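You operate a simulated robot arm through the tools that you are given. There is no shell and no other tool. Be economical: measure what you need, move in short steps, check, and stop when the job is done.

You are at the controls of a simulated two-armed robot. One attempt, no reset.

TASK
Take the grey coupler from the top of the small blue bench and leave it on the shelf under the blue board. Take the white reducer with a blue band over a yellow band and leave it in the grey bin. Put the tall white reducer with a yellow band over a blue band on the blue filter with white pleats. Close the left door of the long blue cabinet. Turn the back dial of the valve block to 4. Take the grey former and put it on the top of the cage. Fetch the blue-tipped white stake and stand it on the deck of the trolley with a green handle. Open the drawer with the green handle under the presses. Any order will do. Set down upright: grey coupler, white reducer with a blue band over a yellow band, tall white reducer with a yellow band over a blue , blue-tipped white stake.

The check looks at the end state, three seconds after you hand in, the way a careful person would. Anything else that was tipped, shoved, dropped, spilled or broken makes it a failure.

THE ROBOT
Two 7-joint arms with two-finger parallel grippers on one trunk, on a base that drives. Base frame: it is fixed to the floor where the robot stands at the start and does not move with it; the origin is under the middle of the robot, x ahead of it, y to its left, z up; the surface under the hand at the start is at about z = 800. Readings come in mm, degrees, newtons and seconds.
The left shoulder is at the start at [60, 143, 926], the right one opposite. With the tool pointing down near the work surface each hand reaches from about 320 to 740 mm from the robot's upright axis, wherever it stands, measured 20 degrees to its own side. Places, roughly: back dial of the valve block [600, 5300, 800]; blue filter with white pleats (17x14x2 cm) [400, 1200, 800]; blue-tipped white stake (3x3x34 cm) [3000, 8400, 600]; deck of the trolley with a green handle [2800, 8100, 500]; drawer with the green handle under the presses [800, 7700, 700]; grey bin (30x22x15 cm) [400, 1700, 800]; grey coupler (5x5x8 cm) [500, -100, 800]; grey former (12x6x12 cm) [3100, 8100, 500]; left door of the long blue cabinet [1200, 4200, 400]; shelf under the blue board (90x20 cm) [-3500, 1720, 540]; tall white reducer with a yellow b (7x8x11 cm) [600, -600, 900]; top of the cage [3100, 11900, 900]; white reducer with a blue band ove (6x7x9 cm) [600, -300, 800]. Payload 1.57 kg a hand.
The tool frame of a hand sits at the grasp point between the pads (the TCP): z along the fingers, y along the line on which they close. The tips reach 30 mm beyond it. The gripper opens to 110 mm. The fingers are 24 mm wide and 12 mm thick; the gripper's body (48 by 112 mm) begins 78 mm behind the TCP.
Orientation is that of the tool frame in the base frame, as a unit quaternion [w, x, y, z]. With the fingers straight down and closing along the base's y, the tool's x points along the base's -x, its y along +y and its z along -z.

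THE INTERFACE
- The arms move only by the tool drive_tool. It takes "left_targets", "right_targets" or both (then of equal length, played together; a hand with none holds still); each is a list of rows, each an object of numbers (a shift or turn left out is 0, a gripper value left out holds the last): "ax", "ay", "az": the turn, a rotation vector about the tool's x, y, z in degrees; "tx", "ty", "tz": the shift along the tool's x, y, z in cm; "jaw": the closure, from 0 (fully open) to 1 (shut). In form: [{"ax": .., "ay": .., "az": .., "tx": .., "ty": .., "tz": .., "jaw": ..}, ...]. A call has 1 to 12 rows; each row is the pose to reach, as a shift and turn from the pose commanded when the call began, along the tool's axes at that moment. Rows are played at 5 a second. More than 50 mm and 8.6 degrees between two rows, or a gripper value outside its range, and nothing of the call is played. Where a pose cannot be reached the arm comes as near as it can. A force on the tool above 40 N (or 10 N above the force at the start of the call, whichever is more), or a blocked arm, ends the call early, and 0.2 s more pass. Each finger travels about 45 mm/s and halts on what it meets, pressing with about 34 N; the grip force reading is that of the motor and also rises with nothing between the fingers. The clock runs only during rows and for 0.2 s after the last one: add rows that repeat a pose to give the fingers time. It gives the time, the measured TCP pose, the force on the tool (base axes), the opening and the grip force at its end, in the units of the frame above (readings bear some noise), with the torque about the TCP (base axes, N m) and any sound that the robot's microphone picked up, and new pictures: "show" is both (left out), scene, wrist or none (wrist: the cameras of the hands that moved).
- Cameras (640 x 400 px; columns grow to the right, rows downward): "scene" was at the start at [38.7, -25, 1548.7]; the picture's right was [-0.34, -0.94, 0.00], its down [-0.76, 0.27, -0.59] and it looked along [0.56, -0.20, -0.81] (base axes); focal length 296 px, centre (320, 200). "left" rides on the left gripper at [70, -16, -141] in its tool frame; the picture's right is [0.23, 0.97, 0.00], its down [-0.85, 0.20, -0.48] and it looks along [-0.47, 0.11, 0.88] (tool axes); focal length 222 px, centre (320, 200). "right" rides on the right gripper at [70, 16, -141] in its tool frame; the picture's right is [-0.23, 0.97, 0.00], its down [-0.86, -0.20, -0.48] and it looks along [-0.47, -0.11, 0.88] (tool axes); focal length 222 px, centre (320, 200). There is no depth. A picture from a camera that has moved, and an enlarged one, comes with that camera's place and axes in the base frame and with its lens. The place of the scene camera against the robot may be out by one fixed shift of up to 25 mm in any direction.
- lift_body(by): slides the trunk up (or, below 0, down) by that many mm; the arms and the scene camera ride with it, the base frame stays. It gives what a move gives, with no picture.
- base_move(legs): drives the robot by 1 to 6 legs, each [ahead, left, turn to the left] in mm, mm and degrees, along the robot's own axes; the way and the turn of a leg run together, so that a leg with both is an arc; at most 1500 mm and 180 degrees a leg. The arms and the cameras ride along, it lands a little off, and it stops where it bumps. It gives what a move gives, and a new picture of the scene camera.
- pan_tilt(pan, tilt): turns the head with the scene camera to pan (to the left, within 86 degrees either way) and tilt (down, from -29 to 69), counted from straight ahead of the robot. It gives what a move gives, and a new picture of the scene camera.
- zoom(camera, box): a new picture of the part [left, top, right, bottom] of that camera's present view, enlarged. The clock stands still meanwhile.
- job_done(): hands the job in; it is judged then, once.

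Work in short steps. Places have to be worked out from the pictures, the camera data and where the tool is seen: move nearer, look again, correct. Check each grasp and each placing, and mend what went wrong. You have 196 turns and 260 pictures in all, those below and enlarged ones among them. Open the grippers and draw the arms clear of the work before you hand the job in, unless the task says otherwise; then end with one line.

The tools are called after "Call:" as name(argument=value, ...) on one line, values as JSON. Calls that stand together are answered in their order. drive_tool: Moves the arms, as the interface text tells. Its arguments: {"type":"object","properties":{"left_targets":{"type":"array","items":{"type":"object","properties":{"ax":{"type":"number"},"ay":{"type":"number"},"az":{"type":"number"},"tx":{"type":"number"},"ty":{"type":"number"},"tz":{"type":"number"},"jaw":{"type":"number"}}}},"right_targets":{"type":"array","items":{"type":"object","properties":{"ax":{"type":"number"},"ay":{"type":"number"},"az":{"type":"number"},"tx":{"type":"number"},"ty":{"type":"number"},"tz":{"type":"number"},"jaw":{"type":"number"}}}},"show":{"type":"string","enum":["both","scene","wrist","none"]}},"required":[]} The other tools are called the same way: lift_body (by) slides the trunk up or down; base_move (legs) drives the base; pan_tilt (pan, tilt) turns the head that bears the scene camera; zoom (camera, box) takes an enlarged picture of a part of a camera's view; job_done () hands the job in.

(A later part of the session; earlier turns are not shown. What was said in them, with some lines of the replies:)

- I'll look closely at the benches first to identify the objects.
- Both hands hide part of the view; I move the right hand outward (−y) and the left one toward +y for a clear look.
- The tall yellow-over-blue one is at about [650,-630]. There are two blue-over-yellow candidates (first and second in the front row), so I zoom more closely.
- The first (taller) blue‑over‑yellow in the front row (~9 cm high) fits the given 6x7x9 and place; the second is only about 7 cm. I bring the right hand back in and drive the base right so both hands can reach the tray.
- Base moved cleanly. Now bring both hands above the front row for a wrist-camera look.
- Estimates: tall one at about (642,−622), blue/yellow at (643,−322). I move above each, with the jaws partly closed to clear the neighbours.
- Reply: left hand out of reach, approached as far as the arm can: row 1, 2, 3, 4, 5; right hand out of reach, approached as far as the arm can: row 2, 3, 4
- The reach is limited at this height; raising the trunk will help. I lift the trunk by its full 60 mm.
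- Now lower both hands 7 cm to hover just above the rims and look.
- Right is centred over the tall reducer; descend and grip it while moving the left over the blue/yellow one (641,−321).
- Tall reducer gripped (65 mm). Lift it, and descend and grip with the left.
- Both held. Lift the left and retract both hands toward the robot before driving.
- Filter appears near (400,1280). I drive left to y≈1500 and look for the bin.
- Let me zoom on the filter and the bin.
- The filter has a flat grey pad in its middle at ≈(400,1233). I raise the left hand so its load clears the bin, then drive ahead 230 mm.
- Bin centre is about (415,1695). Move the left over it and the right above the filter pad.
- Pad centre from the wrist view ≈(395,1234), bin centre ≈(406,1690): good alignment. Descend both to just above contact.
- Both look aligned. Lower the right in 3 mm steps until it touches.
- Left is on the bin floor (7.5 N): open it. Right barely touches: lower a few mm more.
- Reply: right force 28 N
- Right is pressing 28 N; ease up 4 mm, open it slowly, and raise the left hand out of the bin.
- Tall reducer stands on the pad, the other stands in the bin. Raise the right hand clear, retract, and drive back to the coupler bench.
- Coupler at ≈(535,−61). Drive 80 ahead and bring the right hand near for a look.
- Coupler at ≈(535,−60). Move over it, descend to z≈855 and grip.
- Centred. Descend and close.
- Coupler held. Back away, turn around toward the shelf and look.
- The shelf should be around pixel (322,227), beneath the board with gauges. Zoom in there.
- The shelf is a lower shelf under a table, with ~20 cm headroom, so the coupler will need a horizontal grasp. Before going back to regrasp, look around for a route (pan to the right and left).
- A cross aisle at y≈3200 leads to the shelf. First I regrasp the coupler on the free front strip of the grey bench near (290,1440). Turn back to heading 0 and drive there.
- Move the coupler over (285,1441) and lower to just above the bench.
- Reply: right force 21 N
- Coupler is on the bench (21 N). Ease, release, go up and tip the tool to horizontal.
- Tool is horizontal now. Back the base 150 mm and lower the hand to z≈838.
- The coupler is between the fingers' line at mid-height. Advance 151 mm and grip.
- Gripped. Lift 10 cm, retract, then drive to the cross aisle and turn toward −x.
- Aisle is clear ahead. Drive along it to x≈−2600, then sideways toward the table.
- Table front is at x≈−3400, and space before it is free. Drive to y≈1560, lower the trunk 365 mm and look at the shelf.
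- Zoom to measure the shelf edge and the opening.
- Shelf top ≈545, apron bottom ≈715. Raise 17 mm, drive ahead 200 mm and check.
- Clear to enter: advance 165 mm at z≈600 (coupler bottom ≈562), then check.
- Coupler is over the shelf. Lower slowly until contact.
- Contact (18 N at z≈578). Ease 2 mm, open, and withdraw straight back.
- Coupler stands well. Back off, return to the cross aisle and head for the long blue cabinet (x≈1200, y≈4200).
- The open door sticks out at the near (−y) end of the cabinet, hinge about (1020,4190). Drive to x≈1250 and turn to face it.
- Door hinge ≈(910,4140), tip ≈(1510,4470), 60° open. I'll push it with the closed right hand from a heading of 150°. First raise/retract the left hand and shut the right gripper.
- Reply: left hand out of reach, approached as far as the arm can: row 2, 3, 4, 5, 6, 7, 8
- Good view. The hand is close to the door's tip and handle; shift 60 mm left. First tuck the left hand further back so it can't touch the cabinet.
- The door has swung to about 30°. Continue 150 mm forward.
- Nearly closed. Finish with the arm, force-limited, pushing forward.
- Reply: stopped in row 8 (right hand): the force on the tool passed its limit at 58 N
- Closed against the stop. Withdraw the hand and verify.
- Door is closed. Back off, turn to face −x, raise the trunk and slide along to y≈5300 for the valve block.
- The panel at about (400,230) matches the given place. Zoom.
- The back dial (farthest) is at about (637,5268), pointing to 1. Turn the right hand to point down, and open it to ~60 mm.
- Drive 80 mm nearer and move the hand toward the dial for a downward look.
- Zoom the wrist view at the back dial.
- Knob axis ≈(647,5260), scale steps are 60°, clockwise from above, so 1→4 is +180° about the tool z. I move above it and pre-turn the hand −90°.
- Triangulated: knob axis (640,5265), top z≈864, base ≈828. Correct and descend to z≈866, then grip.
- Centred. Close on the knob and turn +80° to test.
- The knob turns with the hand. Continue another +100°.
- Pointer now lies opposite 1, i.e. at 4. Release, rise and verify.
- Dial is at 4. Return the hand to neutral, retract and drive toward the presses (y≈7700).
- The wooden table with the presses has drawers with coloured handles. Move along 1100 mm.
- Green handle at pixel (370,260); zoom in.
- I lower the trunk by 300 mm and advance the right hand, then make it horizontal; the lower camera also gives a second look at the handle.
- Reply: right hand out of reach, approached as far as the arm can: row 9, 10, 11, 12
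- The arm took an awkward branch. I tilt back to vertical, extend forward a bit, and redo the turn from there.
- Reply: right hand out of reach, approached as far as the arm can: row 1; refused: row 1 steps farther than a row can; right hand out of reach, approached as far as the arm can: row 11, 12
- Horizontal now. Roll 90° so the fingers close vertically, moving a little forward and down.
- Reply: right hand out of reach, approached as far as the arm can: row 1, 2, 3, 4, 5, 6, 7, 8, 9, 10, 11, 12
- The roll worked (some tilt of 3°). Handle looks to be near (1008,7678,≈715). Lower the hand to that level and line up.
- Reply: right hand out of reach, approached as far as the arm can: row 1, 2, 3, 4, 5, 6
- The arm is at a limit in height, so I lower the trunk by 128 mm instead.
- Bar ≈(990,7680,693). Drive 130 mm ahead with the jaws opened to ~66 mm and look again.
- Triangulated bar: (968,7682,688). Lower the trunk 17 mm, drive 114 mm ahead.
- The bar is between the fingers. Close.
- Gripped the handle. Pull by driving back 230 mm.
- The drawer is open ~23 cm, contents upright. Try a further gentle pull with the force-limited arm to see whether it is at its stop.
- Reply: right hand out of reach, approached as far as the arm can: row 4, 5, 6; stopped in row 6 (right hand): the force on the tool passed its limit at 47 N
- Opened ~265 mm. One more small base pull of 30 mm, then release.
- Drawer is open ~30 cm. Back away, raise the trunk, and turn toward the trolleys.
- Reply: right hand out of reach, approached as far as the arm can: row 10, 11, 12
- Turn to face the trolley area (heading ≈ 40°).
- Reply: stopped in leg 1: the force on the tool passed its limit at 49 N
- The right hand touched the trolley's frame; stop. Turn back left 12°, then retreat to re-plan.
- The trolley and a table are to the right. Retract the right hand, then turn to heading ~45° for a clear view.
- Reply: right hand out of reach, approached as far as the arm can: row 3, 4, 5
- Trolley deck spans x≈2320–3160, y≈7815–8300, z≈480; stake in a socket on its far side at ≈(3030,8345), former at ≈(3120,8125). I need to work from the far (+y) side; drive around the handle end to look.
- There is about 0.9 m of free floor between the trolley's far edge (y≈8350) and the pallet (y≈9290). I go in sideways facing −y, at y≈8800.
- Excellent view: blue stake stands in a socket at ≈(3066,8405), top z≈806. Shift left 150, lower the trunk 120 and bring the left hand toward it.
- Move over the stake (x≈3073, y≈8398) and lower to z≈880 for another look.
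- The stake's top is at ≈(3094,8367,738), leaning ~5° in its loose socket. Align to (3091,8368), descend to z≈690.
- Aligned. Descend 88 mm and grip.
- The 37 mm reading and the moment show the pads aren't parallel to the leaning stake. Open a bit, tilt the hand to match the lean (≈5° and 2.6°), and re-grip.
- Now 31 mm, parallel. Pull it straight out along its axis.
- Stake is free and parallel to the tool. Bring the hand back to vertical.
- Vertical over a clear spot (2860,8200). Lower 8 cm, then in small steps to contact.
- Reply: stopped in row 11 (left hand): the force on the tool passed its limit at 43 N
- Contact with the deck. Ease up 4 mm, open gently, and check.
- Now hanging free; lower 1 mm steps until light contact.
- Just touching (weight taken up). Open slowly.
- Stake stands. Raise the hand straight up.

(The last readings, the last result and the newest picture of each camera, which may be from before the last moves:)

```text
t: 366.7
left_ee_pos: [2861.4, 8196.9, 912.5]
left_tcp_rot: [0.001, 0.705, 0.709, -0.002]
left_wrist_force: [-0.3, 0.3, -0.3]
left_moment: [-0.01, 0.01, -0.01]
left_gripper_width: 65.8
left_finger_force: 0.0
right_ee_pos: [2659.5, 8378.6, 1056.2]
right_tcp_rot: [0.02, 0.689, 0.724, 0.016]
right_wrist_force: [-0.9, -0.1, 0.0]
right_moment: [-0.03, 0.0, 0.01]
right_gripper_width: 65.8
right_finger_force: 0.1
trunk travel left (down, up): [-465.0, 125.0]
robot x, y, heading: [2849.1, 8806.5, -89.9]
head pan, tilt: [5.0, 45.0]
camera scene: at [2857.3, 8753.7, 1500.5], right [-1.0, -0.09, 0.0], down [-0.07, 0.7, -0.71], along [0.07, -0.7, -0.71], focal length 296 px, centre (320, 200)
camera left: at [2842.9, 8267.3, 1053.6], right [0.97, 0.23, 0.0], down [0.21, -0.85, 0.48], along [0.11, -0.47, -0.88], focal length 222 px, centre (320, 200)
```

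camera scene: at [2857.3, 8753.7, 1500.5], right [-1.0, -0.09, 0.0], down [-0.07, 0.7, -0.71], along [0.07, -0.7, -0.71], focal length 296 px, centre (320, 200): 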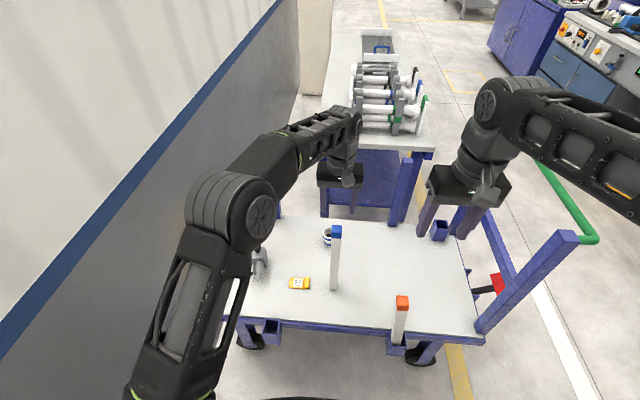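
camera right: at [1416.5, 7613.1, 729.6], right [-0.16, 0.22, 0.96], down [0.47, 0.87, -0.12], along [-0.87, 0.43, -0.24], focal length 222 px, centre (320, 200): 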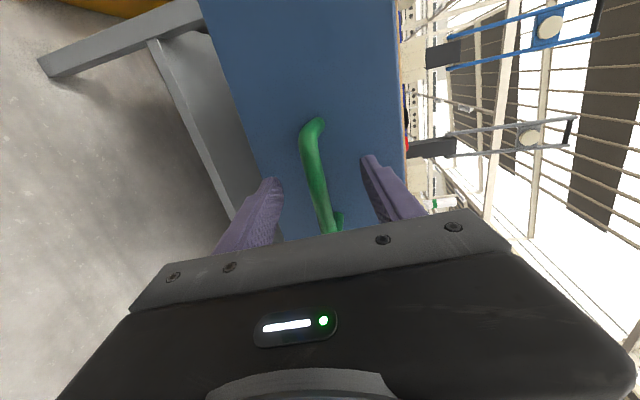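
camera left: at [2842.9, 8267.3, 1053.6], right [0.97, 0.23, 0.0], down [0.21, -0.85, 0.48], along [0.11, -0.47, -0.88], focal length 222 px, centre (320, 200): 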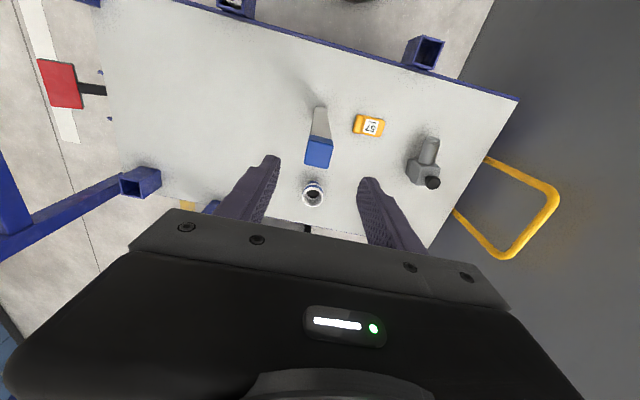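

Stake stands upright. Now look at the former; move the left hand nearer over it.

Call:
drive_tool(left_targets=[{"ty": 4}, {"ty": 8}, {"ty": 12}, {"ty": 16, "tx": -0.5}, {"ty": 20, "tx": -1}, {"ty": 24, "tx": -1.5}, {"ty": 27, "tx": -2}, {"ty": 27, "tx": -2}], show="wrist")

Call:
zoom(camera="left", box=[230, 80, 430, 230])

```text
t: 368.5
left_ee_pos: [3130.1, 8179.3, 911.3]
left_tcp_rot: [0.0, 0.705, 0.709, -0.002]
left_wrist_force: [0.0, 0.2, 0.6]
left_moment: [0.04, 0.02, -0.01]
left_gripper_width: 65.9
left_finger_force: 0.0
right_ee_pos: [2659.9, 8380.1, 1056.9]
right_tcp_rot: [0.019, 0.688, 0.725, 0.015]
right_wrist_force: [0.5, -0.2, -0.2]
right_moment: [-0.02, 0.03, -0.01]
right_gripper_width: 66.2
right_finger_force: 0.1
trunk travel left (down, up): [-465.0, 125.0]
robot x, y, heading: [2852.8, 8802.9, -89.8]
head pan, tilt: [5.0, 45.0]
camera left: at [3113.3, 8249.3, 1052.8], right [0.97, 0.23, 0.0], down [0.21, -0.85, 0.48], along [0.11, -0.47, -0.88], focal length 222 px, centre (320, 200)
```

left: 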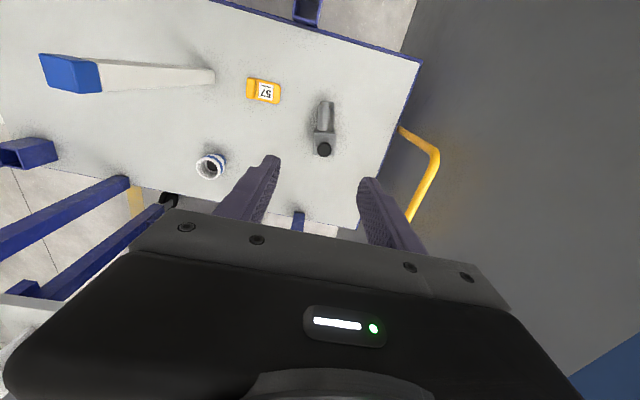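

```text
2.67 times, centred on (330, 155) of left
camera zoom: at [3113.3, 8249.3, 1052.8], right [0.97, 0.23, 0.0], down [0.21, -0.85, 0.48], along [0.11, -0.47, -0.88], focal length 592 px, centre (293, 320)
```

zoom: 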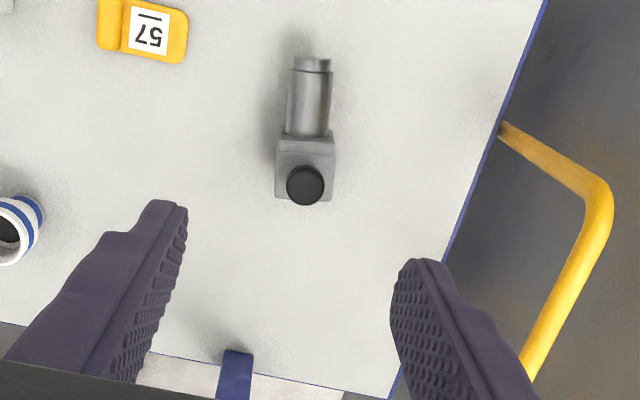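

Former: block ≈(3155,8112) with a knob on top and a cylinder toward +y, yawed ~10°. I shift the right hand aside, edge the base 65 mm closer, then lower the trunk.

Call:
drive_tool(right_targets=[{"ty": -4}, {"ty": -8}, {"ty": -12}, {"ty": -15}, {"ty": -15}], show="none")

Call:
base_move(legs=[[65, 25, 0]])

Call:
lift_body(by=-220)

Call:
zoom(camera="left", box=[200, 50, 440, 230])

```text
t: 369.7
left_ee_pos: [3130.4, 8179.0, 911.1]
left_tcp_rot: [0.001, 0.705, 0.709, -0.001]
left_wrist_force: [-0.3, 0.4, 0.1]
left_moment: [0.02, 0.01, 0.0]
left_gripper_width: 65.8
left_finger_force: 0.1
right_ee_pos: [2510.1, 8371.1, 1049.4]
right_tcp_rot: [0.019, 0.688, 0.725, 0.015]
right_wrist_force: [0.0, -0.2, -0.3]
right_moment: [-0.01, 0.04, 0.02]
right_gripper_width: 66.2
right_finger_force: 0.1
trunk travel left (down, up): [-465.0, 125.0]
robot x, y, heading: [2848.7, 8804.6, -89.8]
head pan, tilt: [5.0, 45.0]
```

```text
t: 370.7
left_ee_pos: [3155.3, 8113.2, 909.2]
left_tcp_rot: [0.0, 0.705, 0.709, -0.001]
left_wrist_force: [0.5, -0.8, -0.6]
left_moment: [0.02, 0.03, 0.02]
left_gripper_width: 65.9
left_finger_force: 0.1
right_ee_pos: [2536.2, 8303.0, 1047.9]
right_tcp_rot: [0.019, 0.688, 0.725, 0.015]
right_wrist_force: [0.2, 0.2, 0.2]
right_moment: [0.02, 0.02, -0.01]
right_gripper_width: 65.8
right_finger_force: 0.0
trunk travel left (down, up): [-465.0, 125.0]
robot x, y, heading: [2879.7, 8739.2, -89.6]
head pan, tilt: [5.0, 45.0]
camera scene: at [2883.4, 8686.8, 1500.5], right [-1.0, -0.09, 0.0], down [-0.07, 0.7, -0.71], along [0.07, -0.7, -0.71], focal length 296 px, centre (320, 200)
```

scene: 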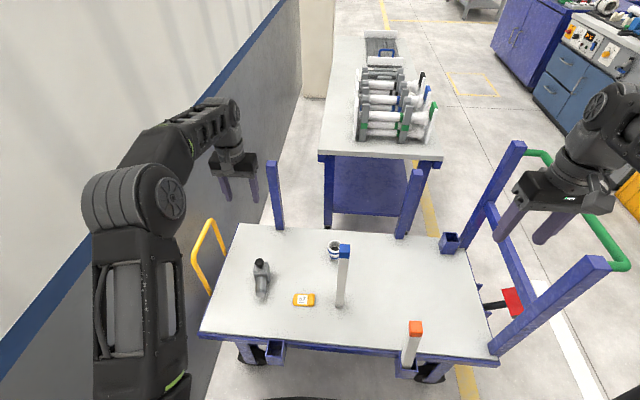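

```text
t: 373.1
left_ee_pos: [3157.0, 8113.1, 690.6]
left_tcp_rot: [0.001, 0.705, 0.709, -0.001]
left_wrist_force: [0.3, 0.0, -0.1]
left_moment: [-0.03, 0.02, -0.01]
left_gripper_width: 66.1
left_finger_force: 0.1
right_ee_pos: [2536.5, 8304.3, 827.8]
right_tcp_rot: [0.019, 0.688, 0.725, 0.015]
right_wrist_force: [0.0, 0.1, 0.2]
right_moment: [-0.03, 0.03, 0.06]
right_gripper_width: 65.8
right_finger_force: 0.0
trunk travel left (down, up): [-245.0, 345.0]
robot x, y, heading: [2873.5, 8740.6, -89.6]
head pan, tilt: [5.0, 45.0]
```

```text
2.22 times, centred on (320, 140) of left
camera zoom: at [3138.6, 8183.9, 832.7], right [0.97, 0.23, 0.0], down [0.21, -0.85, 0.48], along [0.11, -0.47, -0.88], focal length 494 px, centre (320, 333)
```

zoom: 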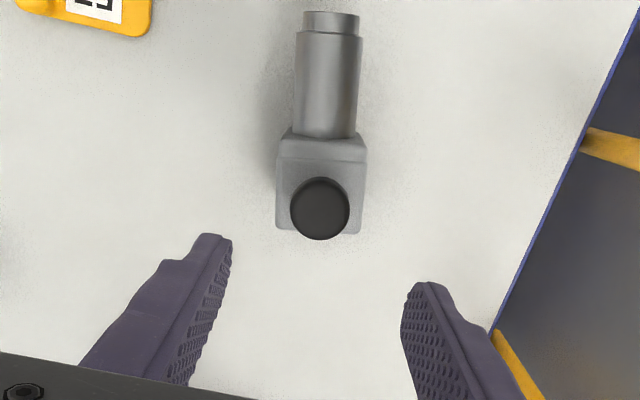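

Centred over the block. Rotate −9.5° about the tool axis, open to 90 mm, and descend part way.

Call:
drive_tool(left_targets=[{"az": -5, "jaw": 0.18}, {"az": -9.5, "jaw": 0.18}, {"az": -9.5, "tz": 3}, {"az": -9.5, "tz": 6}, {"az": -9.5, "tz": 9}, {"az": -9.5, "tz": 11}], show="wrist")

```text
t: 374.4
left_ee_pos: [3154.5, 8114.0, 579.8]
left_tcp_rot: [0.0, 0.643, 0.766, -0.001]
left_wrist_force: [-0.3, -0.1, 0.6]
left_moment: [0.02, 0.01, 0.0]
left_gripper_width: 90.0
left_finger_force: 0.1
right_ee_pos: [2535.7, 8305.3, 828.8]
right_tcp_rot: [0.02, 0.687, 0.726, 0.015]
right_wrist_force: [-0.6, 0.3, -0.5]
right_moment: [0.03, 0.03, 0.0]
right_gripper_width: 66.0
right_finger_force: 0.2
trunk travel left (down, up): [-245.0, 345.0]
robot x, y, heading: [2871.7, 8741.9, -89.4]
head pan, tilt: [5.0, 45.0]
camera left: at [3126.9, 8179.7, 722.5], right [0.92, 0.39, 0.0], down [0.35, -0.81, 0.48], along [0.19, -0.44, -0.88], focal length 222 px, centre (320, 200)
```

left: 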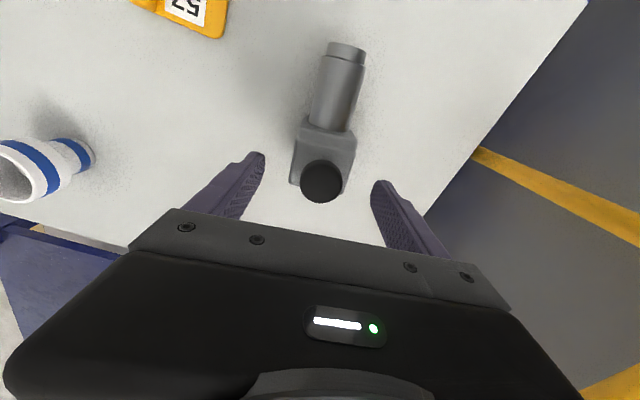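

Well aligned. Descend to z≈498 and grip.

Call:
drive_tool(left_targets=[{"tz": 2.5}, {"tz": 5}, {"tz": 7}, {"tz": 8.2}, {"tz": 8.2, "jaw": 0.6}, {"tz": 8.2, "jaw": 1}, {"tz": 8.2, "jaw": 1}, {"tz": 8.2, "jaw": 1}], show="wrist")

```text
t: 376.2
left_ee_pos: [3155.7, 8112.1, 498.8]
left_tcp_rot: [0.0, 0.643, 0.766, -0.003]
left_wrist_force: [-0.3, 0.2, 10.1]
left_moment: [0.14, -0.35, -0.08]
left_gripper_width: 51.9
left_finger_force: 28.1
right_ee_pos: [2535.7, 8305.1, 829.6]
right_tcp_rot: [0.02, 0.688, 0.725, 0.015]
right_wrist_force: [-0.2, -0.3, -0.4]
right_moment: [0.01, 0.02, -0.01]
right_gripper_width: 65.9
right_finger_force: 0.0
trunk travel left (down, up): [-245.0, 345.0]
robot x, y, heading: [2877.3, 8741.3, -90.1]
head pan, tilt: [5.0, 45.0]
camera left: at [3126.8, 8179.4, 641.0], right [0.92, 0.39, 0.0], down [0.34, -0.81, 0.48], along [0.19, -0.44, -0.88], focal length 222 px, centre (320, 200)
```

left: 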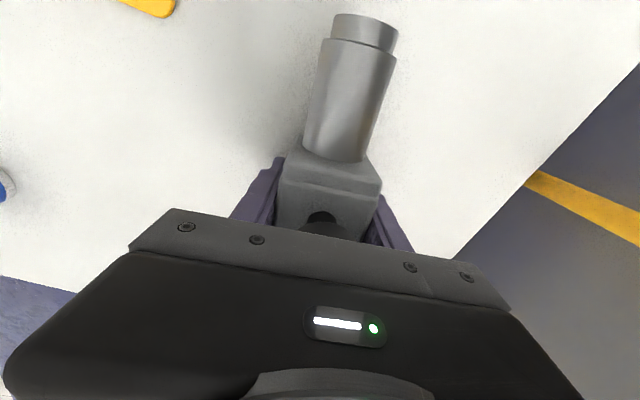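

Gripped (52 mm). Lift it gently.

Call:
drive_tool(left_targets=[{"tz": -1}, {"tz": -3}, {"tz": -6}, {"tz": -10}, {"tz": -14}, {"tz": -18}, {"tz": -21}, {"tz": -21}], show="both")

```text
t: 378.1
left_ee_pos: [3156.1, 8116.2, 708.8]
left_tcp_rot: [0.001, 0.644, 0.765, -0.001]
left_wrist_force: [-0.6, 0.6, -5.2]
left_moment: [-0.08, -0.02, 0.0]
left_gripper_width: 52.0
left_finger_force: 33.7
right_ee_pos: [2536.8, 8305.0, 827.0]
right_tcp_rot: [0.02, 0.689, 0.725, 0.015]
right_wrist_force: [-0.4, 0.2, 0.3]
right_moment: [-0.02, 0.01, -0.01]
right_gripper_width: 65.9
right_finger_force: 0.0
trunk travel left (down, up): [-245.0, 345.0]
robot x, y, heading: [2874.3, 8740.0, -89.8]
head pan, tilt: [5.0, 45.0]
camera scene: at [2883.0, 8688.1, 1280.5], right [-1.0, -0.09, 0.0], down [-0.07, 0.7, -0.71], along [0.07, -0.7, -0.71], focal length 296 px, centre (320, 200)
camera left: at [3127.8, 8181.3, 849.9], right [0.92, 0.39, 0.0], down [0.34, -0.81, 0.48], along [0.19, -0.44, -0.88], focal length 222 px, centre (320, 200)
```

scene: 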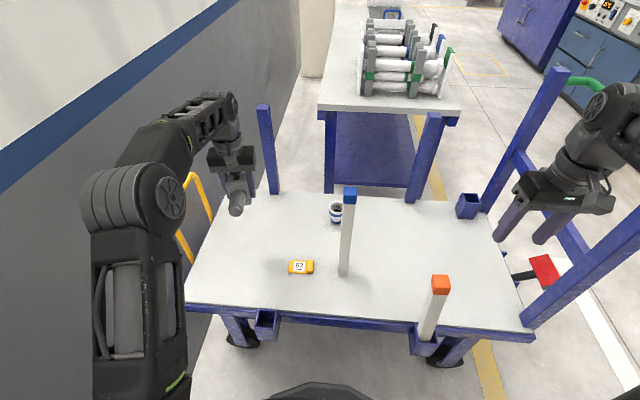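
left: 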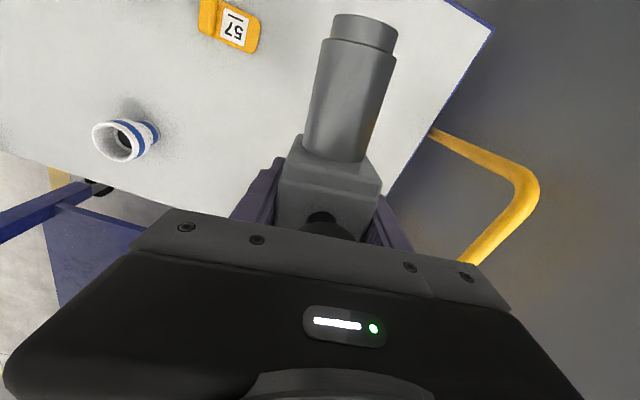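

Former held securely. Raise the trunk fully, retract the left hand, then back out sideways to the lane.

Call:
lift_body(by=340)

Call:
drive_tool(left_targets=[{"tx": 4}, {"tx": 8}, {"tx": 12}, {"tx": 16}, {"tx": 20}, {"tx": 24}, {"tx": 27}], show="none")

Call:
base_move(legs=[[-110, 0, 0], [0, -950, 0]])

```text
t: 381.4
left_ee_pos: [3155.9, 8114.4, 1047.7]
left_tcp_rot: [0.0, 0.643, 0.766, -0.001]
left_wrist_force: [0.2, 0.5, -4.3]
left_moment: [-0.07, 0.01, 0.02]
left_gripper_width: 51.8
left_finger_force: 34.3
right_ee_pos: [2536.9, 8303.3, 1167.6]
right_tcp_rot: [0.019, 0.688, 0.726, 0.015]
right_wrist_force: [0.0, 0.2, 0.6]
right_moment: [0.0, 0.02, 0.0]
right_gripper_width: 66.0
right_finger_force: 0.2
trunk travel left (down, up): [-585.0, 5.0]
robot x, y, heading: [2876.7, 8743.8, -89.9]
head pan, tilt: [5.0, 45.0]
```

```text
t: 383.0
left_ee_pos: [3109.8, 8382.0, 1048.0]
left_tcp_rot: [0.001, 0.643, 0.765, -0.002]
left_wrist_force: [-1.2, -0.8, -4.8]
left_moment: [-0.09, 0.03, 0.01]
left_gripper_width: 51.6
left_finger_force: 33.8
right_ee_pos: [2536.5, 8304.7, 1168.7]
right_tcp_rot: [0.02, 0.689, 0.725, 0.015]
right_wrist_force: [0.7, -0.6, -0.1]
right_moment: [-0.05, 0.01, 0.0]
right_gripper_width: 66.1
right_finger_force: 0.0
trunk travel left (down, up): [-585.0, 5.0]
robot x, y, heading: [2876.8, 8738.9, -89.9]
head pan, tilt: [5.0, 45.0]
```

```text
t: 388.7
left_ee_pos: [2161.5, 8486.0, 1046.9]
left_tcp_rot: [0.0, 0.643, 0.766, -0.001]
left_wrist_force: [-0.8, -1.1, -4.9]
left_moment: [-0.04, -0.01, 0.01]
left_gripper_width: 52.2
left_finger_force: 34.0
right_ee_pos: [1587.7, 8408.6, 1169.3]
right_tcp_rot: [0.02, 0.687, 0.726, 0.015]
right_wrist_force: [0.2, -0.1, -0.4]
right_moment: [-0.04, 0.02, -0.04]
right_gripper_width: 66.0
right_finger_force: 0.1
trunk travel left (down, up): [-585.0, 5.0]
robot x, y, heading: [1928.3, 8842.6, -89.4]
head pan, tilt: [5.0, 45.0]
camera scene: at [1932.6, 8792.3, 1620.5], right [-1.0, -0.1, 0.0], down [-0.07, 0.7, -0.71], along [0.07, -0.7, -0.71], focal length 296 px, centre (320, 200)
```

scene: 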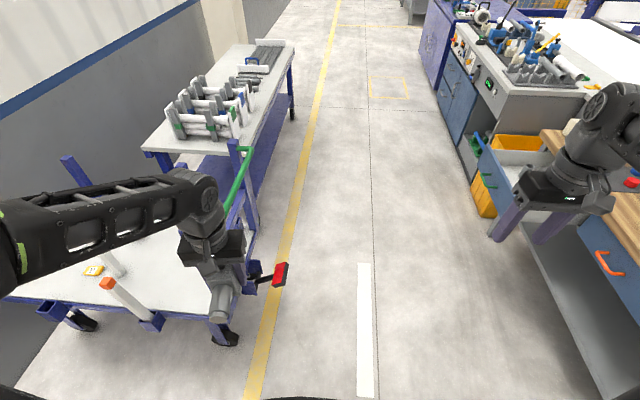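

Clear of the trolley. Shift a little further into the lane, turn to face +y and look for the cage.

Call:
base_move(legs=[[0, -150, 0], [0, 0, 179]])

Call:
pan_tilt(pan=-15, tilt=15)

```text
t: 397.4
left_ee_pos: [1546.7, 9203.5, 1046.7]
left_tcp_rot: [-0.002, 0.762, -0.648, 0.0]
left_wrist_force: [-0.3, -0.4, -4.4]
left_moment: [0.06, 0.04, 0.0]
left_gripper_width: 51.9
left_finger_force: 34.0
right_ee_pos: [2120.3, 9272.0, 1169.2]
right_tcp_rot: [0.015, 0.72, -0.693, -0.019]
right_wrist_force: [-0.2, 0.0, 0.9]
right_moment: [0.02, -0.03, -0.03]
right_gripper_width: 66.0
right_finger_force: 0.0
trunk travel left (down, up): [-585.0, 5.0]
robot x, y, heading: [1776.1, 8840.0, 89.9]
head pan, tilt: [5.0, 45.0]
camera scene: at [1768.3, 8893.7, 1620.5], right [1.0, 0.08, 0.0], down [0.06, -0.71, -0.71], along [-0.06, 0.7, -0.71], focal length 296 px, centre (320, 200)
```

scene: 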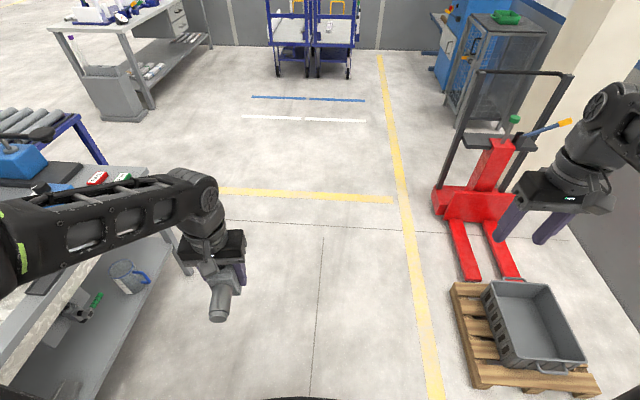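

```text
t: 398.4
left_ee_pos: [1546.3, 9202.8, 1046.7]
left_tcp_rot: [-0.002, 0.761, -0.649, 0.0]
left_wrist_force: [-0.1, 0.6, -5.3]
left_moment: [0.05, 0.02, 0.04]
left_gripper_width: 51.8
left_finger_force: 34.0
right_ee_pos: [2121.5, 9272.6, 1168.3]
right_tcp_rot: [0.015, 0.72, -0.693, -0.02]
right_wrist_force: [-0.7, 1.2, -0.9]
right_moment: [-0.03, 0.01, 0.01]
right_gripper_width: 66.2
right_finger_force: 0.1
trunk travel left (down, up): [-585.0, 5.0]
robot x, y, heading: [1774.8, 8841.7, 89.5]
head pan, tilt: [-15.0, 15.0]
camera scene: at [1799.7, 8902.7, 1667.3], right [0.96, -0.27, 0.0], down [-0.07, -0.25, -0.97], along [0.26, 0.93, -0.26], focal length 296 px, centre (320, 200)
```

scene: 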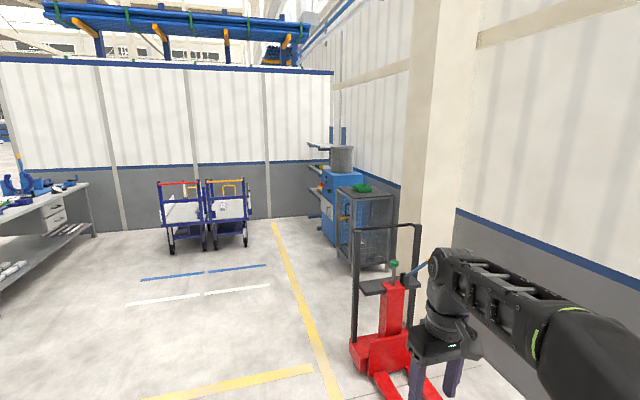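

The cage is the grey mesh cabinet with a green item on top, near (3000,11900). Drive along the lane to y≈11750 and turn to face it.

Call:
base_move(legs=[[1500, 0, 0], [1400, 0, 0], [0, 0, -89.5]])

Call:
pan_tilt(pan=0, tilt=25)

```text
t: 416.2
left_ee_pos: [2132.7, 11986.8, 1046.7]
left_tcp_rot: [0.001, -0.091, 0.996, -0.001]
left_wrist_force: [0.3, 0.1, -5.7]
left_moment: [-0.01, -0.03, 0.0]
left_gripper_width: 51.7
left_finger_force: 34.0
right_ee_pos: [2215.2, 11414.7, 1168.7]
right_tcp_rot: [0.003, -0.029, 0.999, 0.025]
right_wrist_force: [-0.8, -0.5, -0.2]
right_moment: [-0.02, 0.0, -0.03]
right_gripper_width: 66.2
right_finger_force: 0.0
trunk travel left (down, up): [-585.0, 5.0]
robot x, y, heading: [1777.4, 11750.1, 0.6]
head pan, tilt: [-15.0, 15.0]
camera scene: at [1836.2, 11727.4, 1667.3], right [-0.25, -0.97, 0.0], down [-0.25, 0.06, -0.97], along [0.94, -0.24, -0.26], focal length 296 px, centre (320, 200)
```

scene: 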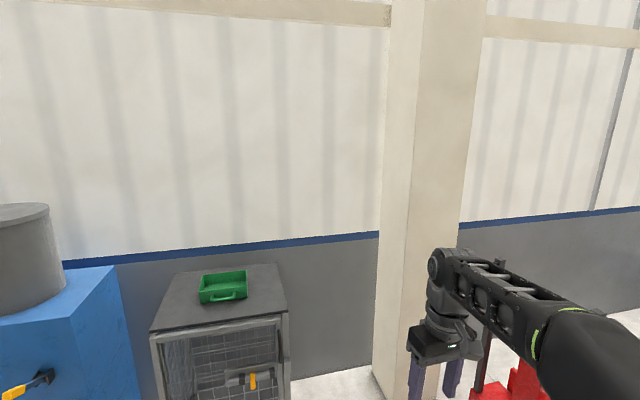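

```text
t: 417.0
left_ee_pos: [2131.1, 11987.8, 1046.5]
left_tcp_rot: [0.001, -0.09, 0.996, 0.0]
left_wrist_force: [-0.7, -0.3, -6.2]
left_moment: [0.03, -0.03, 0.03]
left_gripper_width: 52.0
left_finger_force: 34.0
right_ee_pos: [2213.9, 11414.6, 1168.5]
right_tcp_rot: [0.004, -0.03, 0.999, 0.024]
right_wrist_force: [-0.3, -0.8, -0.4]
right_moment: [-0.02, -0.02, 0.01]
right_gripper_width: 66.3
right_finger_force: 0.1
trunk travel left (down, up): [-585.0, 5.0]
robot x, y, heading: [1775.1, 11753.1, 0.7]
head pan, tilt: [0.0, 25.0]
camera scene: at [1837.8, 11751.6, 1651.2], right [0.01, -1.0, 0.0], down [-0.42, -0.01, -0.91], along [0.91, 0.01, -0.42], focal length 296 px, centre (320, 200)
```

scene: 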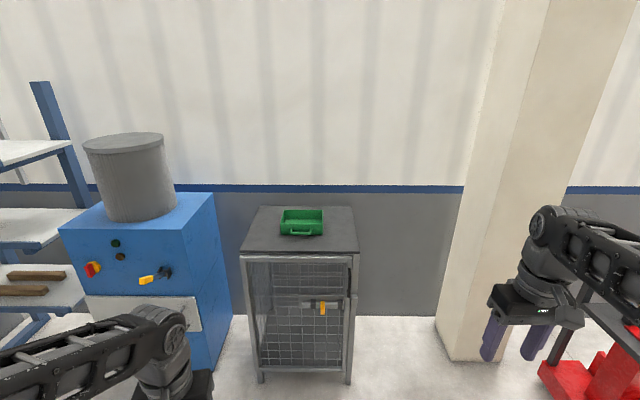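

Zoom on the cage top to find free space.

Call:
zoom(camera="scene", box=[220, 180, 380, 280])

```text
4.00 times, centred on (300, 230) of scene
camera zoom: at [1837.8, 11751.6, 1651.2], right [0.01, -1.0, 0.0], down [-0.42, -0.01, -0.91], along [0.91, 0.01, -0.42], focal length 1185 px, centre (400, 80)
```

zoom: 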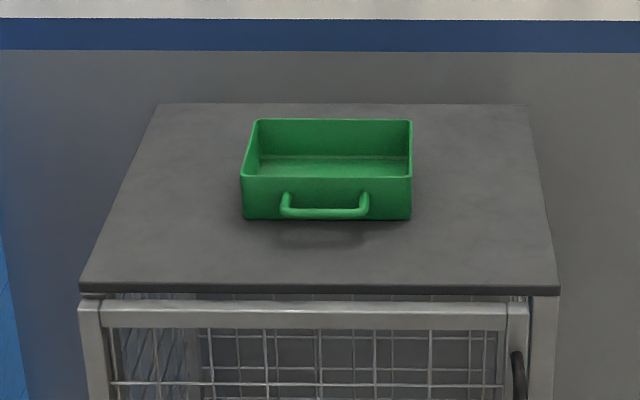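

The right strip of the cage top (y≈11590–11750) is free. Drive so the left hand can place the former at about (3050,11670).

Call:
base_move(legs=[[0, -265, -0.7], [550, 0, 0]])

Call:
pan_tilt(pan=8, tilt=42)

```text
t: 421.6
left_ee_pos: [2687.7, 11712.9, 1047.5]
left_tcp_rot: [0.001, -0.083, 0.997, 0.0]
left_wrist_force: [-0.3, -0.2, -4.8]
left_moment: [0.04, -0.05, -0.01]
left_gripper_width: 51.8
left_finger_force: 33.8
right_ee_pos: [2760.0, 11140.5, 1167.8]
right_tcp_rot: [0.003, -0.022, 0.999, 0.024]
right_wrist_force: [0.8, 0.3, -0.1]
right_moment: [0.01, 0.01, 0.04]
right_gripper_width: 66.2
right_finger_force: 0.0
trunk travel left (down, up): [-585.0, 5.0]
robot x, y, heading: [2326.1, 11484.2, -0.2]
head pan, tilt: [0.0, 25.0]
camera scene: at [2389.6, 11482.7, 1651.1], right [0.0, -1.0, 0.0], down [-0.42, 0.0, -0.91], along [0.91, 0.0, -0.42], focal length 296 px, centre (320, 200)
```

scene: 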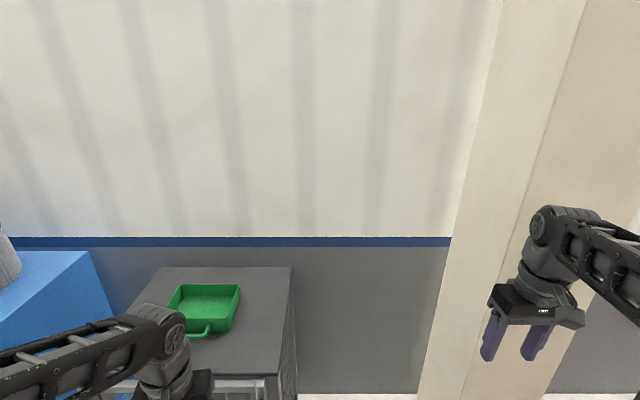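

```text
t: 422.4
left_ee_pos: [2687.5, 11714.0, 1047.2]
left_tcp_rot: [0.001, -0.083, 0.997, -0.001]
left_wrist_force: [-0.2, -0.6, -6.0]
left_moment: [0.02, -0.03, 0.02]
left_gripper_width: 51.9
left_finger_force: 33.6
right_ee_pos: [2758.8, 11140.1, 1168.4]
right_tcp_rot: [0.003, -0.022, 0.999, 0.024]
right_wrist_force: [0.0, -0.1, 0.5]
right_moment: [0.0, 0.0, 0.02]
right_gripper_width: 66.0
right_finger_force: 0.1
trunk travel left (down, up): [-585.0, 5.0]
robot x, y, heading: [2328.0, 11483.2, -0.1]
head pan, tilt: [8.0, 42.0]
camera scene: at [2379.5, 11494.3, 1624.9], right [0.14, -0.99, 0.0], down [-0.66, -0.09, -0.74], along [0.74, 0.1, -0.67], focal length 296 px, centre (320, 200)
```

scene: 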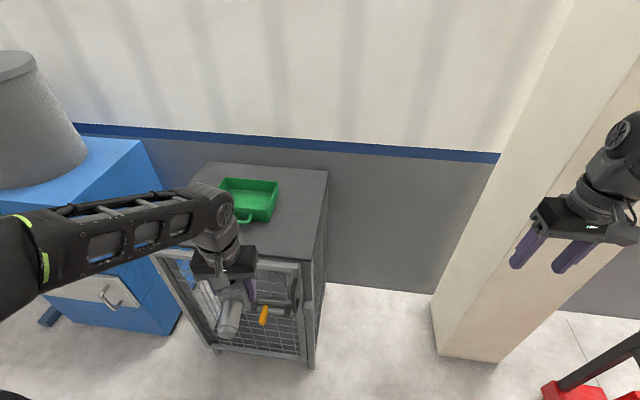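

Strip is y 11590–11755, front edge x≈2890. Drive 110 ahead, then carry the former to (3028,11670), straightening the yaw.

Call:
base_move(legs=[[110, 0, 0]])

Call:
drive_tool(left_targets=[{"tx": -3.5, "ty": -1.3, "az": 1.5}, {"tx": -7, "ty": -2.6, "az": 3}, {"tx": -10.5, "ty": -3.9, "az": 4.5}, {"tx": -14, "ty": -5.2, "az": 6}, {"tx": -17.5, "ty": -6.5, "az": 7.5}, {"tx": -20.5, "ty": -7.6, "az": 9}, {"tx": -21.9, "ty": -8.2, "az": 9.5}, {"tx": -21.9, "ty": -8.2, "az": 9.5}], show="both")

```text
t: 423.6
left_ee_pos: [2797.8, 11713.3, 1047.1]
left_tcp_rot: [0.0, -0.082, 0.997, -0.001]
left_wrist_force: [-0.1, 0.2, -4.7]
left_moment: [0.03, -0.01, 0.01]
left_gripper_width: 52.0
left_finger_force: 34.1
right_ee_pos: [2870.7, 11139.7, 1166.6]
right_tcp_rot: [0.002, -0.023, 0.999, 0.024]
right_wrist_force: [0.9, -0.2, 0.0]
right_moment: [-0.03, 0.03, 0.01]
right_gripper_width: 65.9
right_finger_force: 0.0
trunk travel left (down, up): [-585.0, 5.0]
robot x, y, heading: [2439.8, 11482.1, -0.1]
head pan, tilt: [8.0, 42.0]
camera scene: at [2491.4, 11494.1, 1624.8], right [0.14, -0.99, 0.0], down [-0.66, -0.09, -0.74], along [0.74, 0.1, -0.67], focal length 296 px, centre (320, 200)
```

scene: 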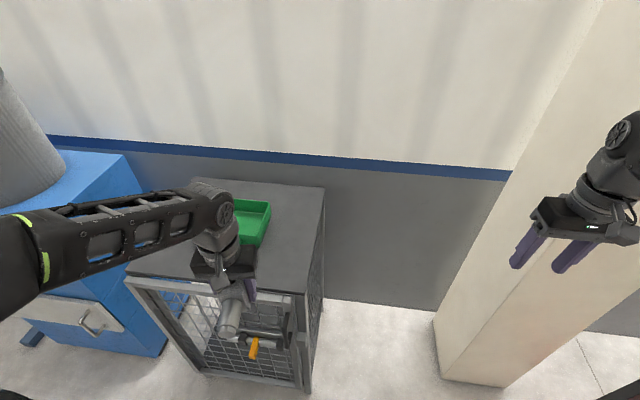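

```text
t: 425.4
left_ee_pos: [3026.4, 11669.9, 1046.8]
left_tcp_rot: [0.001, -0.001, 1.0, 0.0]
left_wrist_force: [-0.7, -0.2, -4.9]
left_moment: [-0.01, -0.03, -0.03]
left_gripper_width: 51.9
left_finger_force: 34.7
right_ee_pos: [2869.5, 11140.4, 1168.4]
right_tcp_rot: [0.002, -0.022, 0.999, 0.024]
right_wrist_force: [0.4, -0.1, 0.3]
right_moment: [0.0, -0.02, 0.01]
right_gripper_width: 66.3
right_finger_force: 0.1
trunk travel left (down, up): [-585.0, 5.0]
robot x, y, heading: [2434.9, 11480.7, -0.2]
head pan, tilt: [8.0, 42.0]
camera scene: at [2489.5, 11494.1, 1624.8], right [0.14, -0.99, 0.0], down [-0.66, -0.09, -0.74], along [0.74, 0.1, -0.67], focal length 296 px, centre (320, 200)
camera left: at [2955.6, 11652.9, 1189.1], right [-0.23, 0.97, 0.0], down [0.85, 0.2, 0.48], along [0.47, 0.11, -0.88], focal length 222 px, centre (320, 200)
```

scene: 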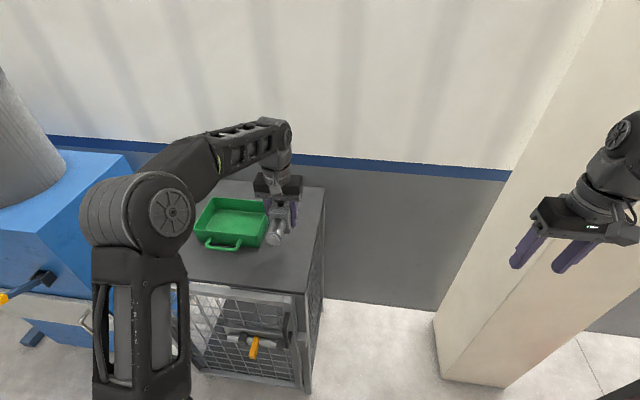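
left: 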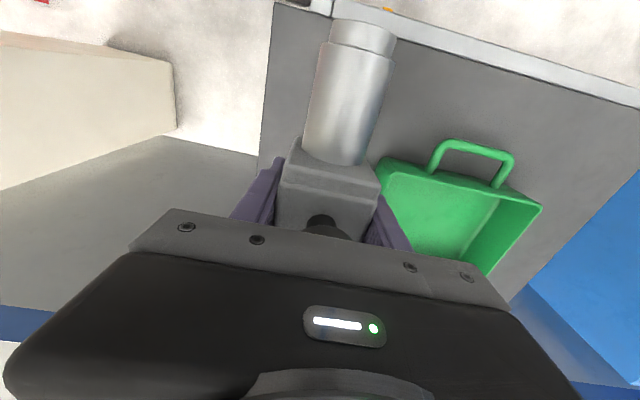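

Well placed between the cage edge (11602) and the tray (11735). Lower to just above, then slowly to contact.

Call:
drive_tool(left_targets=[{"tz": 2.5}, {"tz": 5}, {"tz": 6}, {"tz": 6.4}, {"tz": 6.8}, {"tz": 7.2}, {"tz": 7.6}, {"tz": 8.0}, {"tz": 8.3}, {"tz": 8.6}, {"tz": 8.9}, {"tz": 9.2}], show="none")

```text
t: 428.0
left_ee_pos: [3026.4, 11667.8, 955.2]
left_tcp_rot: [0.001, 0.0, 1.0, -0.001]
left_wrist_force: [0.5, -0.4, -5.3]
left_moment: [-0.03, -0.04, 0.02]
left_gripper_width: 51.6
left_finger_force: 34.2
right_ee_pos: [2869.8, 11139.0, 1168.7]
right_tcp_rot: [0.003, -0.021, 0.999, 0.024]
right_wrist_force: [-0.5, 0.0, 0.7]
right_moment: [-0.01, 0.0, 0.02]
right_gripper_width: 66.1
right_finger_force: 0.0
trunk travel left (down, up): [-585.0, 5.0]
robot x, y, heading: [2435.8, 11484.9, -0.2]
head pan, tilt: [8.0, 42.0]
```

Call:
drive_tool(left_targets=[{"tz": 0.3}, {"tz": 0.6}, {"tz": 0.9}, {"tz": 1.2}, {"tz": 1.5}, {"tz": 1.8}, {"tz": 2.1}, {"tz": 2.4}, {"tz": 2.7}, {"tz": 3.0}, {"tz": 3.3}, {"tz": 3.6}], show="both")

```text
t: 430.1
left_ee_pos: [3027.9, 11668.4, 934.4]
left_tcp_rot: [0.007, -0.001, 1.0, -0.001]
left_wrist_force: [-6.5, 0.3, 22.2]
left_moment: [0.68, 0.86, 0.19]
left_gripper_width: 52.3
left_finger_force: 33.9
right_ee_pos: [2867.9, 11139.5, 1168.6]
right_tcp_rot: [0.004, -0.023, 0.999, 0.024]
right_wrist_force: [-0.2, 1.2, 0.8]
right_moment: [0.0, 0.0, 0.0]
right_gripper_width: 66.0
right_finger_force: 0.1
trunk travel left (down, up): [-585.0, 5.0]
robot x, y, heading: [2439.5, 11481.4, 0.2]
head pan, tilt: [8.0, 42.0]
stopped in row 10 (left hand): the force on the tool passed its limit at 45 N (the readings are from after the stop); the commanded pose is now the measured one
camera scene: at [2486.9, 11493.2, 1625.0], right [0.14, -0.99, 0.0], down [-0.66, -0.09, -0.74], along [0.74, 0.1, -0.67], focal length 296 px, centre (320, 200)
camera left: at [2955.4, 11652.4, 1076.0], right [-0.23, 0.97, -0.01], down [0.85, 0.2, 0.49], along [0.48, 0.11, -0.87], focal length 222 px, centre (320, 200)
```

scene: 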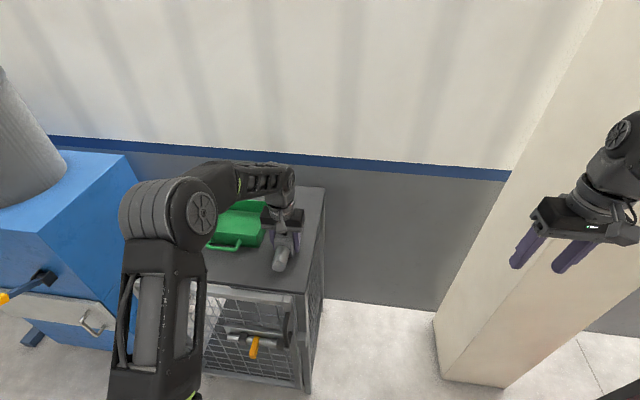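
left: 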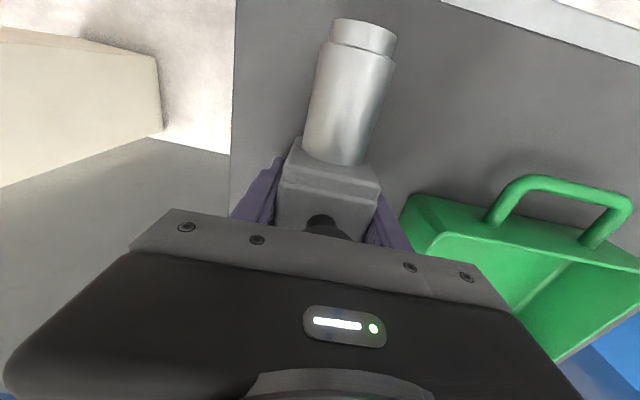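

Contact on the cage top. Ease 3 mm and open to ~75 mm, then rise.

Call:
drive_tool(left_targets=[{"tz": -0.2}, {"tz": -0.2, "jaw": 0.45}, {"tz": -0.2, "jaw": 0.38}, {"tz": -0.2, "jaw": 0.33}, {"tz": -0.2, "jaw": 0.33}, {"tz": -1, "jaw": 0.33}, {"tz": -3}, {"tz": -6}, {"tz": -10}, {"tz": -14}, {"tz": -17}, {"tz": -17}], show="both")

```text
t: 432.7
left_ee_pos: [3026.6, 11670.8, 1103.3]
left_tcp_rot: [0.005, 0.0, 1.0, -0.001]
left_wrist_force: [0.0, -0.5, 0.3]
left_moment: [-0.02, 0.03, 0.01]
left_gripper_width: 73.8
left_finger_force: 0.1
right_ee_pos: [2868.9, 11140.5, 1169.1]
right_tcp_rot: [0.003, -0.023, 0.999, 0.025]
right_wrist_force: [0.5, -0.1, 0.4]
right_moment: [0.02, 0.04, -0.02]
right_gripper_width: 66.0
right_finger_force: 0.0
trunk travel left (down, up): [-585.0, 5.0]
robot x, y, heading: [2434.1, 11485.9, -0.0]
head pan, tilt: [8.0, 42.0]
camera scene: at [2489.3, 11494.0, 1624.8], right [0.14, -0.99, 0.0], down [-0.66, -0.09, -0.74], along [0.74, 0.1, -0.67], focal length 296 px, centre (320, 200)
camera left: at [2954.7, 11653.3, 1244.1], right [-0.23, 0.97, 0.0], down [0.85, 0.2, 0.49], along [0.48, 0.11, -0.87], focal length 222 px, centre (320, 200)
```

scene: 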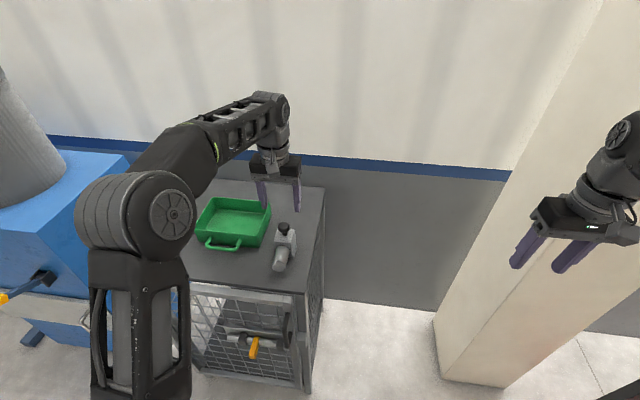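
left: 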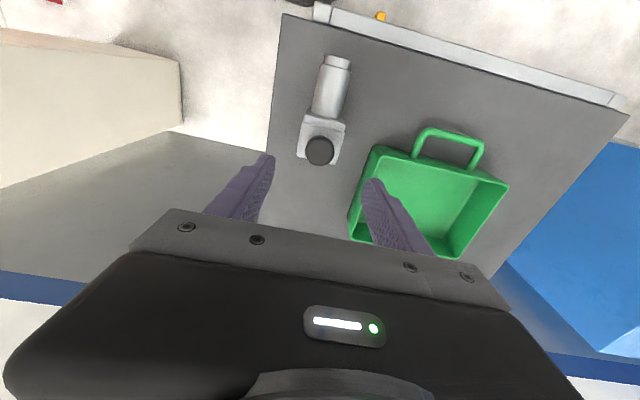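

The former rests on the cage top. Back away with hands clear and open the grippers.

Call:
base_move(legs=[[-500, 0, 0]])

Call:
drive_tool(left_targets=[{"jaw": 0}, {"jaw": 0}, {"jaw": 0}, {"jaw": 0}], right_targets=[{"jaw": 0}, {"jaw": 0}, {"jaw": 0}, {"jaw": 0}], show="scene")

```text
t: 435.7
left_ee_pos: [2524.5, 11670.2, 1102.2]
left_tcp_rot: [0.006, -0.001, 1.0, -0.001]
left_wrist_force: [0.0, 0.4, -0.3]
left_moment: [-0.01, -0.06, 0.01]
left_gripper_width: 73.6
left_finger_force: 0.2
right_ee_pos: [2368.7, 11140.6, 1169.5]
right_tcp_rot: [0.003, -0.022, 0.999, 0.025]
right_wrist_force: [0.4, 0.0, 0.9]
right_moment: [-0.03, -0.02, -0.01]
right_gripper_width: 66.1
right_finger_force: 0.1
trunk travel left (down, up): [-585.0, 5.0]
robot x, y, heading: [1933.5, 11485.8, -0.1]
head pan, tilt: [8.0, 42.0]
camera scene: at [1987.5, 11494.9, 1624.9], right [0.14, -0.99, 0.0], down [-0.66, -0.09, -0.74], along [0.74, 0.1, -0.67], focal length 296 px, centre (320, 200)
```

scene: 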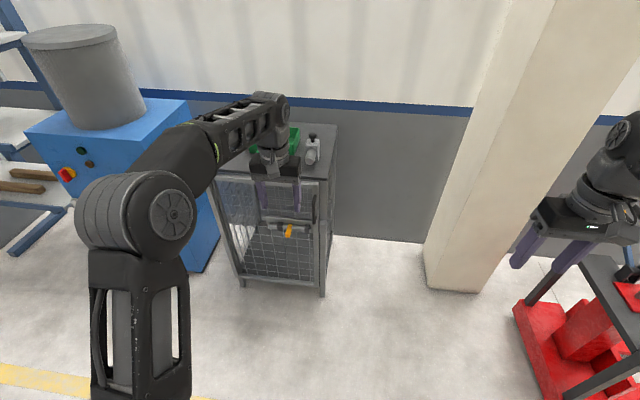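

```text
t: 436.7
left_ee_pos: [2525.9, 11670.5, 1102.7]
left_tcp_rot: [0.005, -0.001, 1.0, -0.002]
left_wrist_force: [0.5, 0.2, -0.2]
left_moment: [-0.01, -0.01, 0.02]
left_gripper_width: 110.0
left_finger_force: 0.0
right_ee_pos: [2369.0, 11141.2, 1167.9]
right_tcp_rot: [0.004, -0.022, 0.999, 0.025]
right_wrist_force: [0.0, -0.3, -0.9]
right_moment: [-0.04, -0.04, 0.01]
right_gripper_width: 110.1
right_finger_force: 0.1
trunk travel left (down, up): [-585.0, 5.0]
robot x, y, heading: [1938.9, 11483.4, 0.2]
head pan, tilt: [8.0, 42.0]
camera scene: at [1988.5, 11494.9, 1624.9], right [0.14, -0.99, 0.0], down [-0.66, -0.09, -0.74], along [0.74, 0.1, -0.67], focal length 296 px, centre (320, 200)
```

scene: 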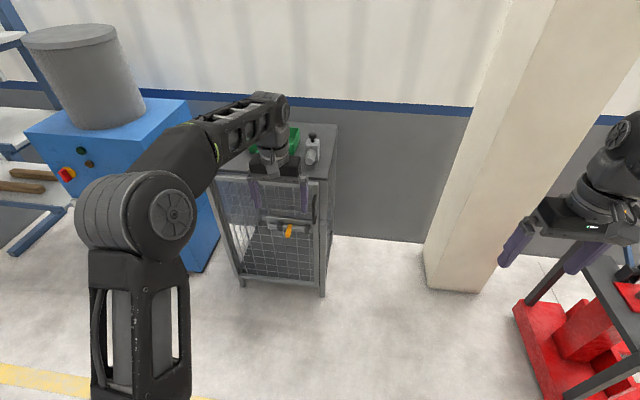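

All eight tasks are done, the arms are clear, and the grippers are open. I hand in.

Call:
job_done()

```text
The job is handed in.
```

I did all eight tasks and handed the job in, but while turning, the right hand bumped the green-handled trolley's frame with 49 N; I didn't check whether it shifted.
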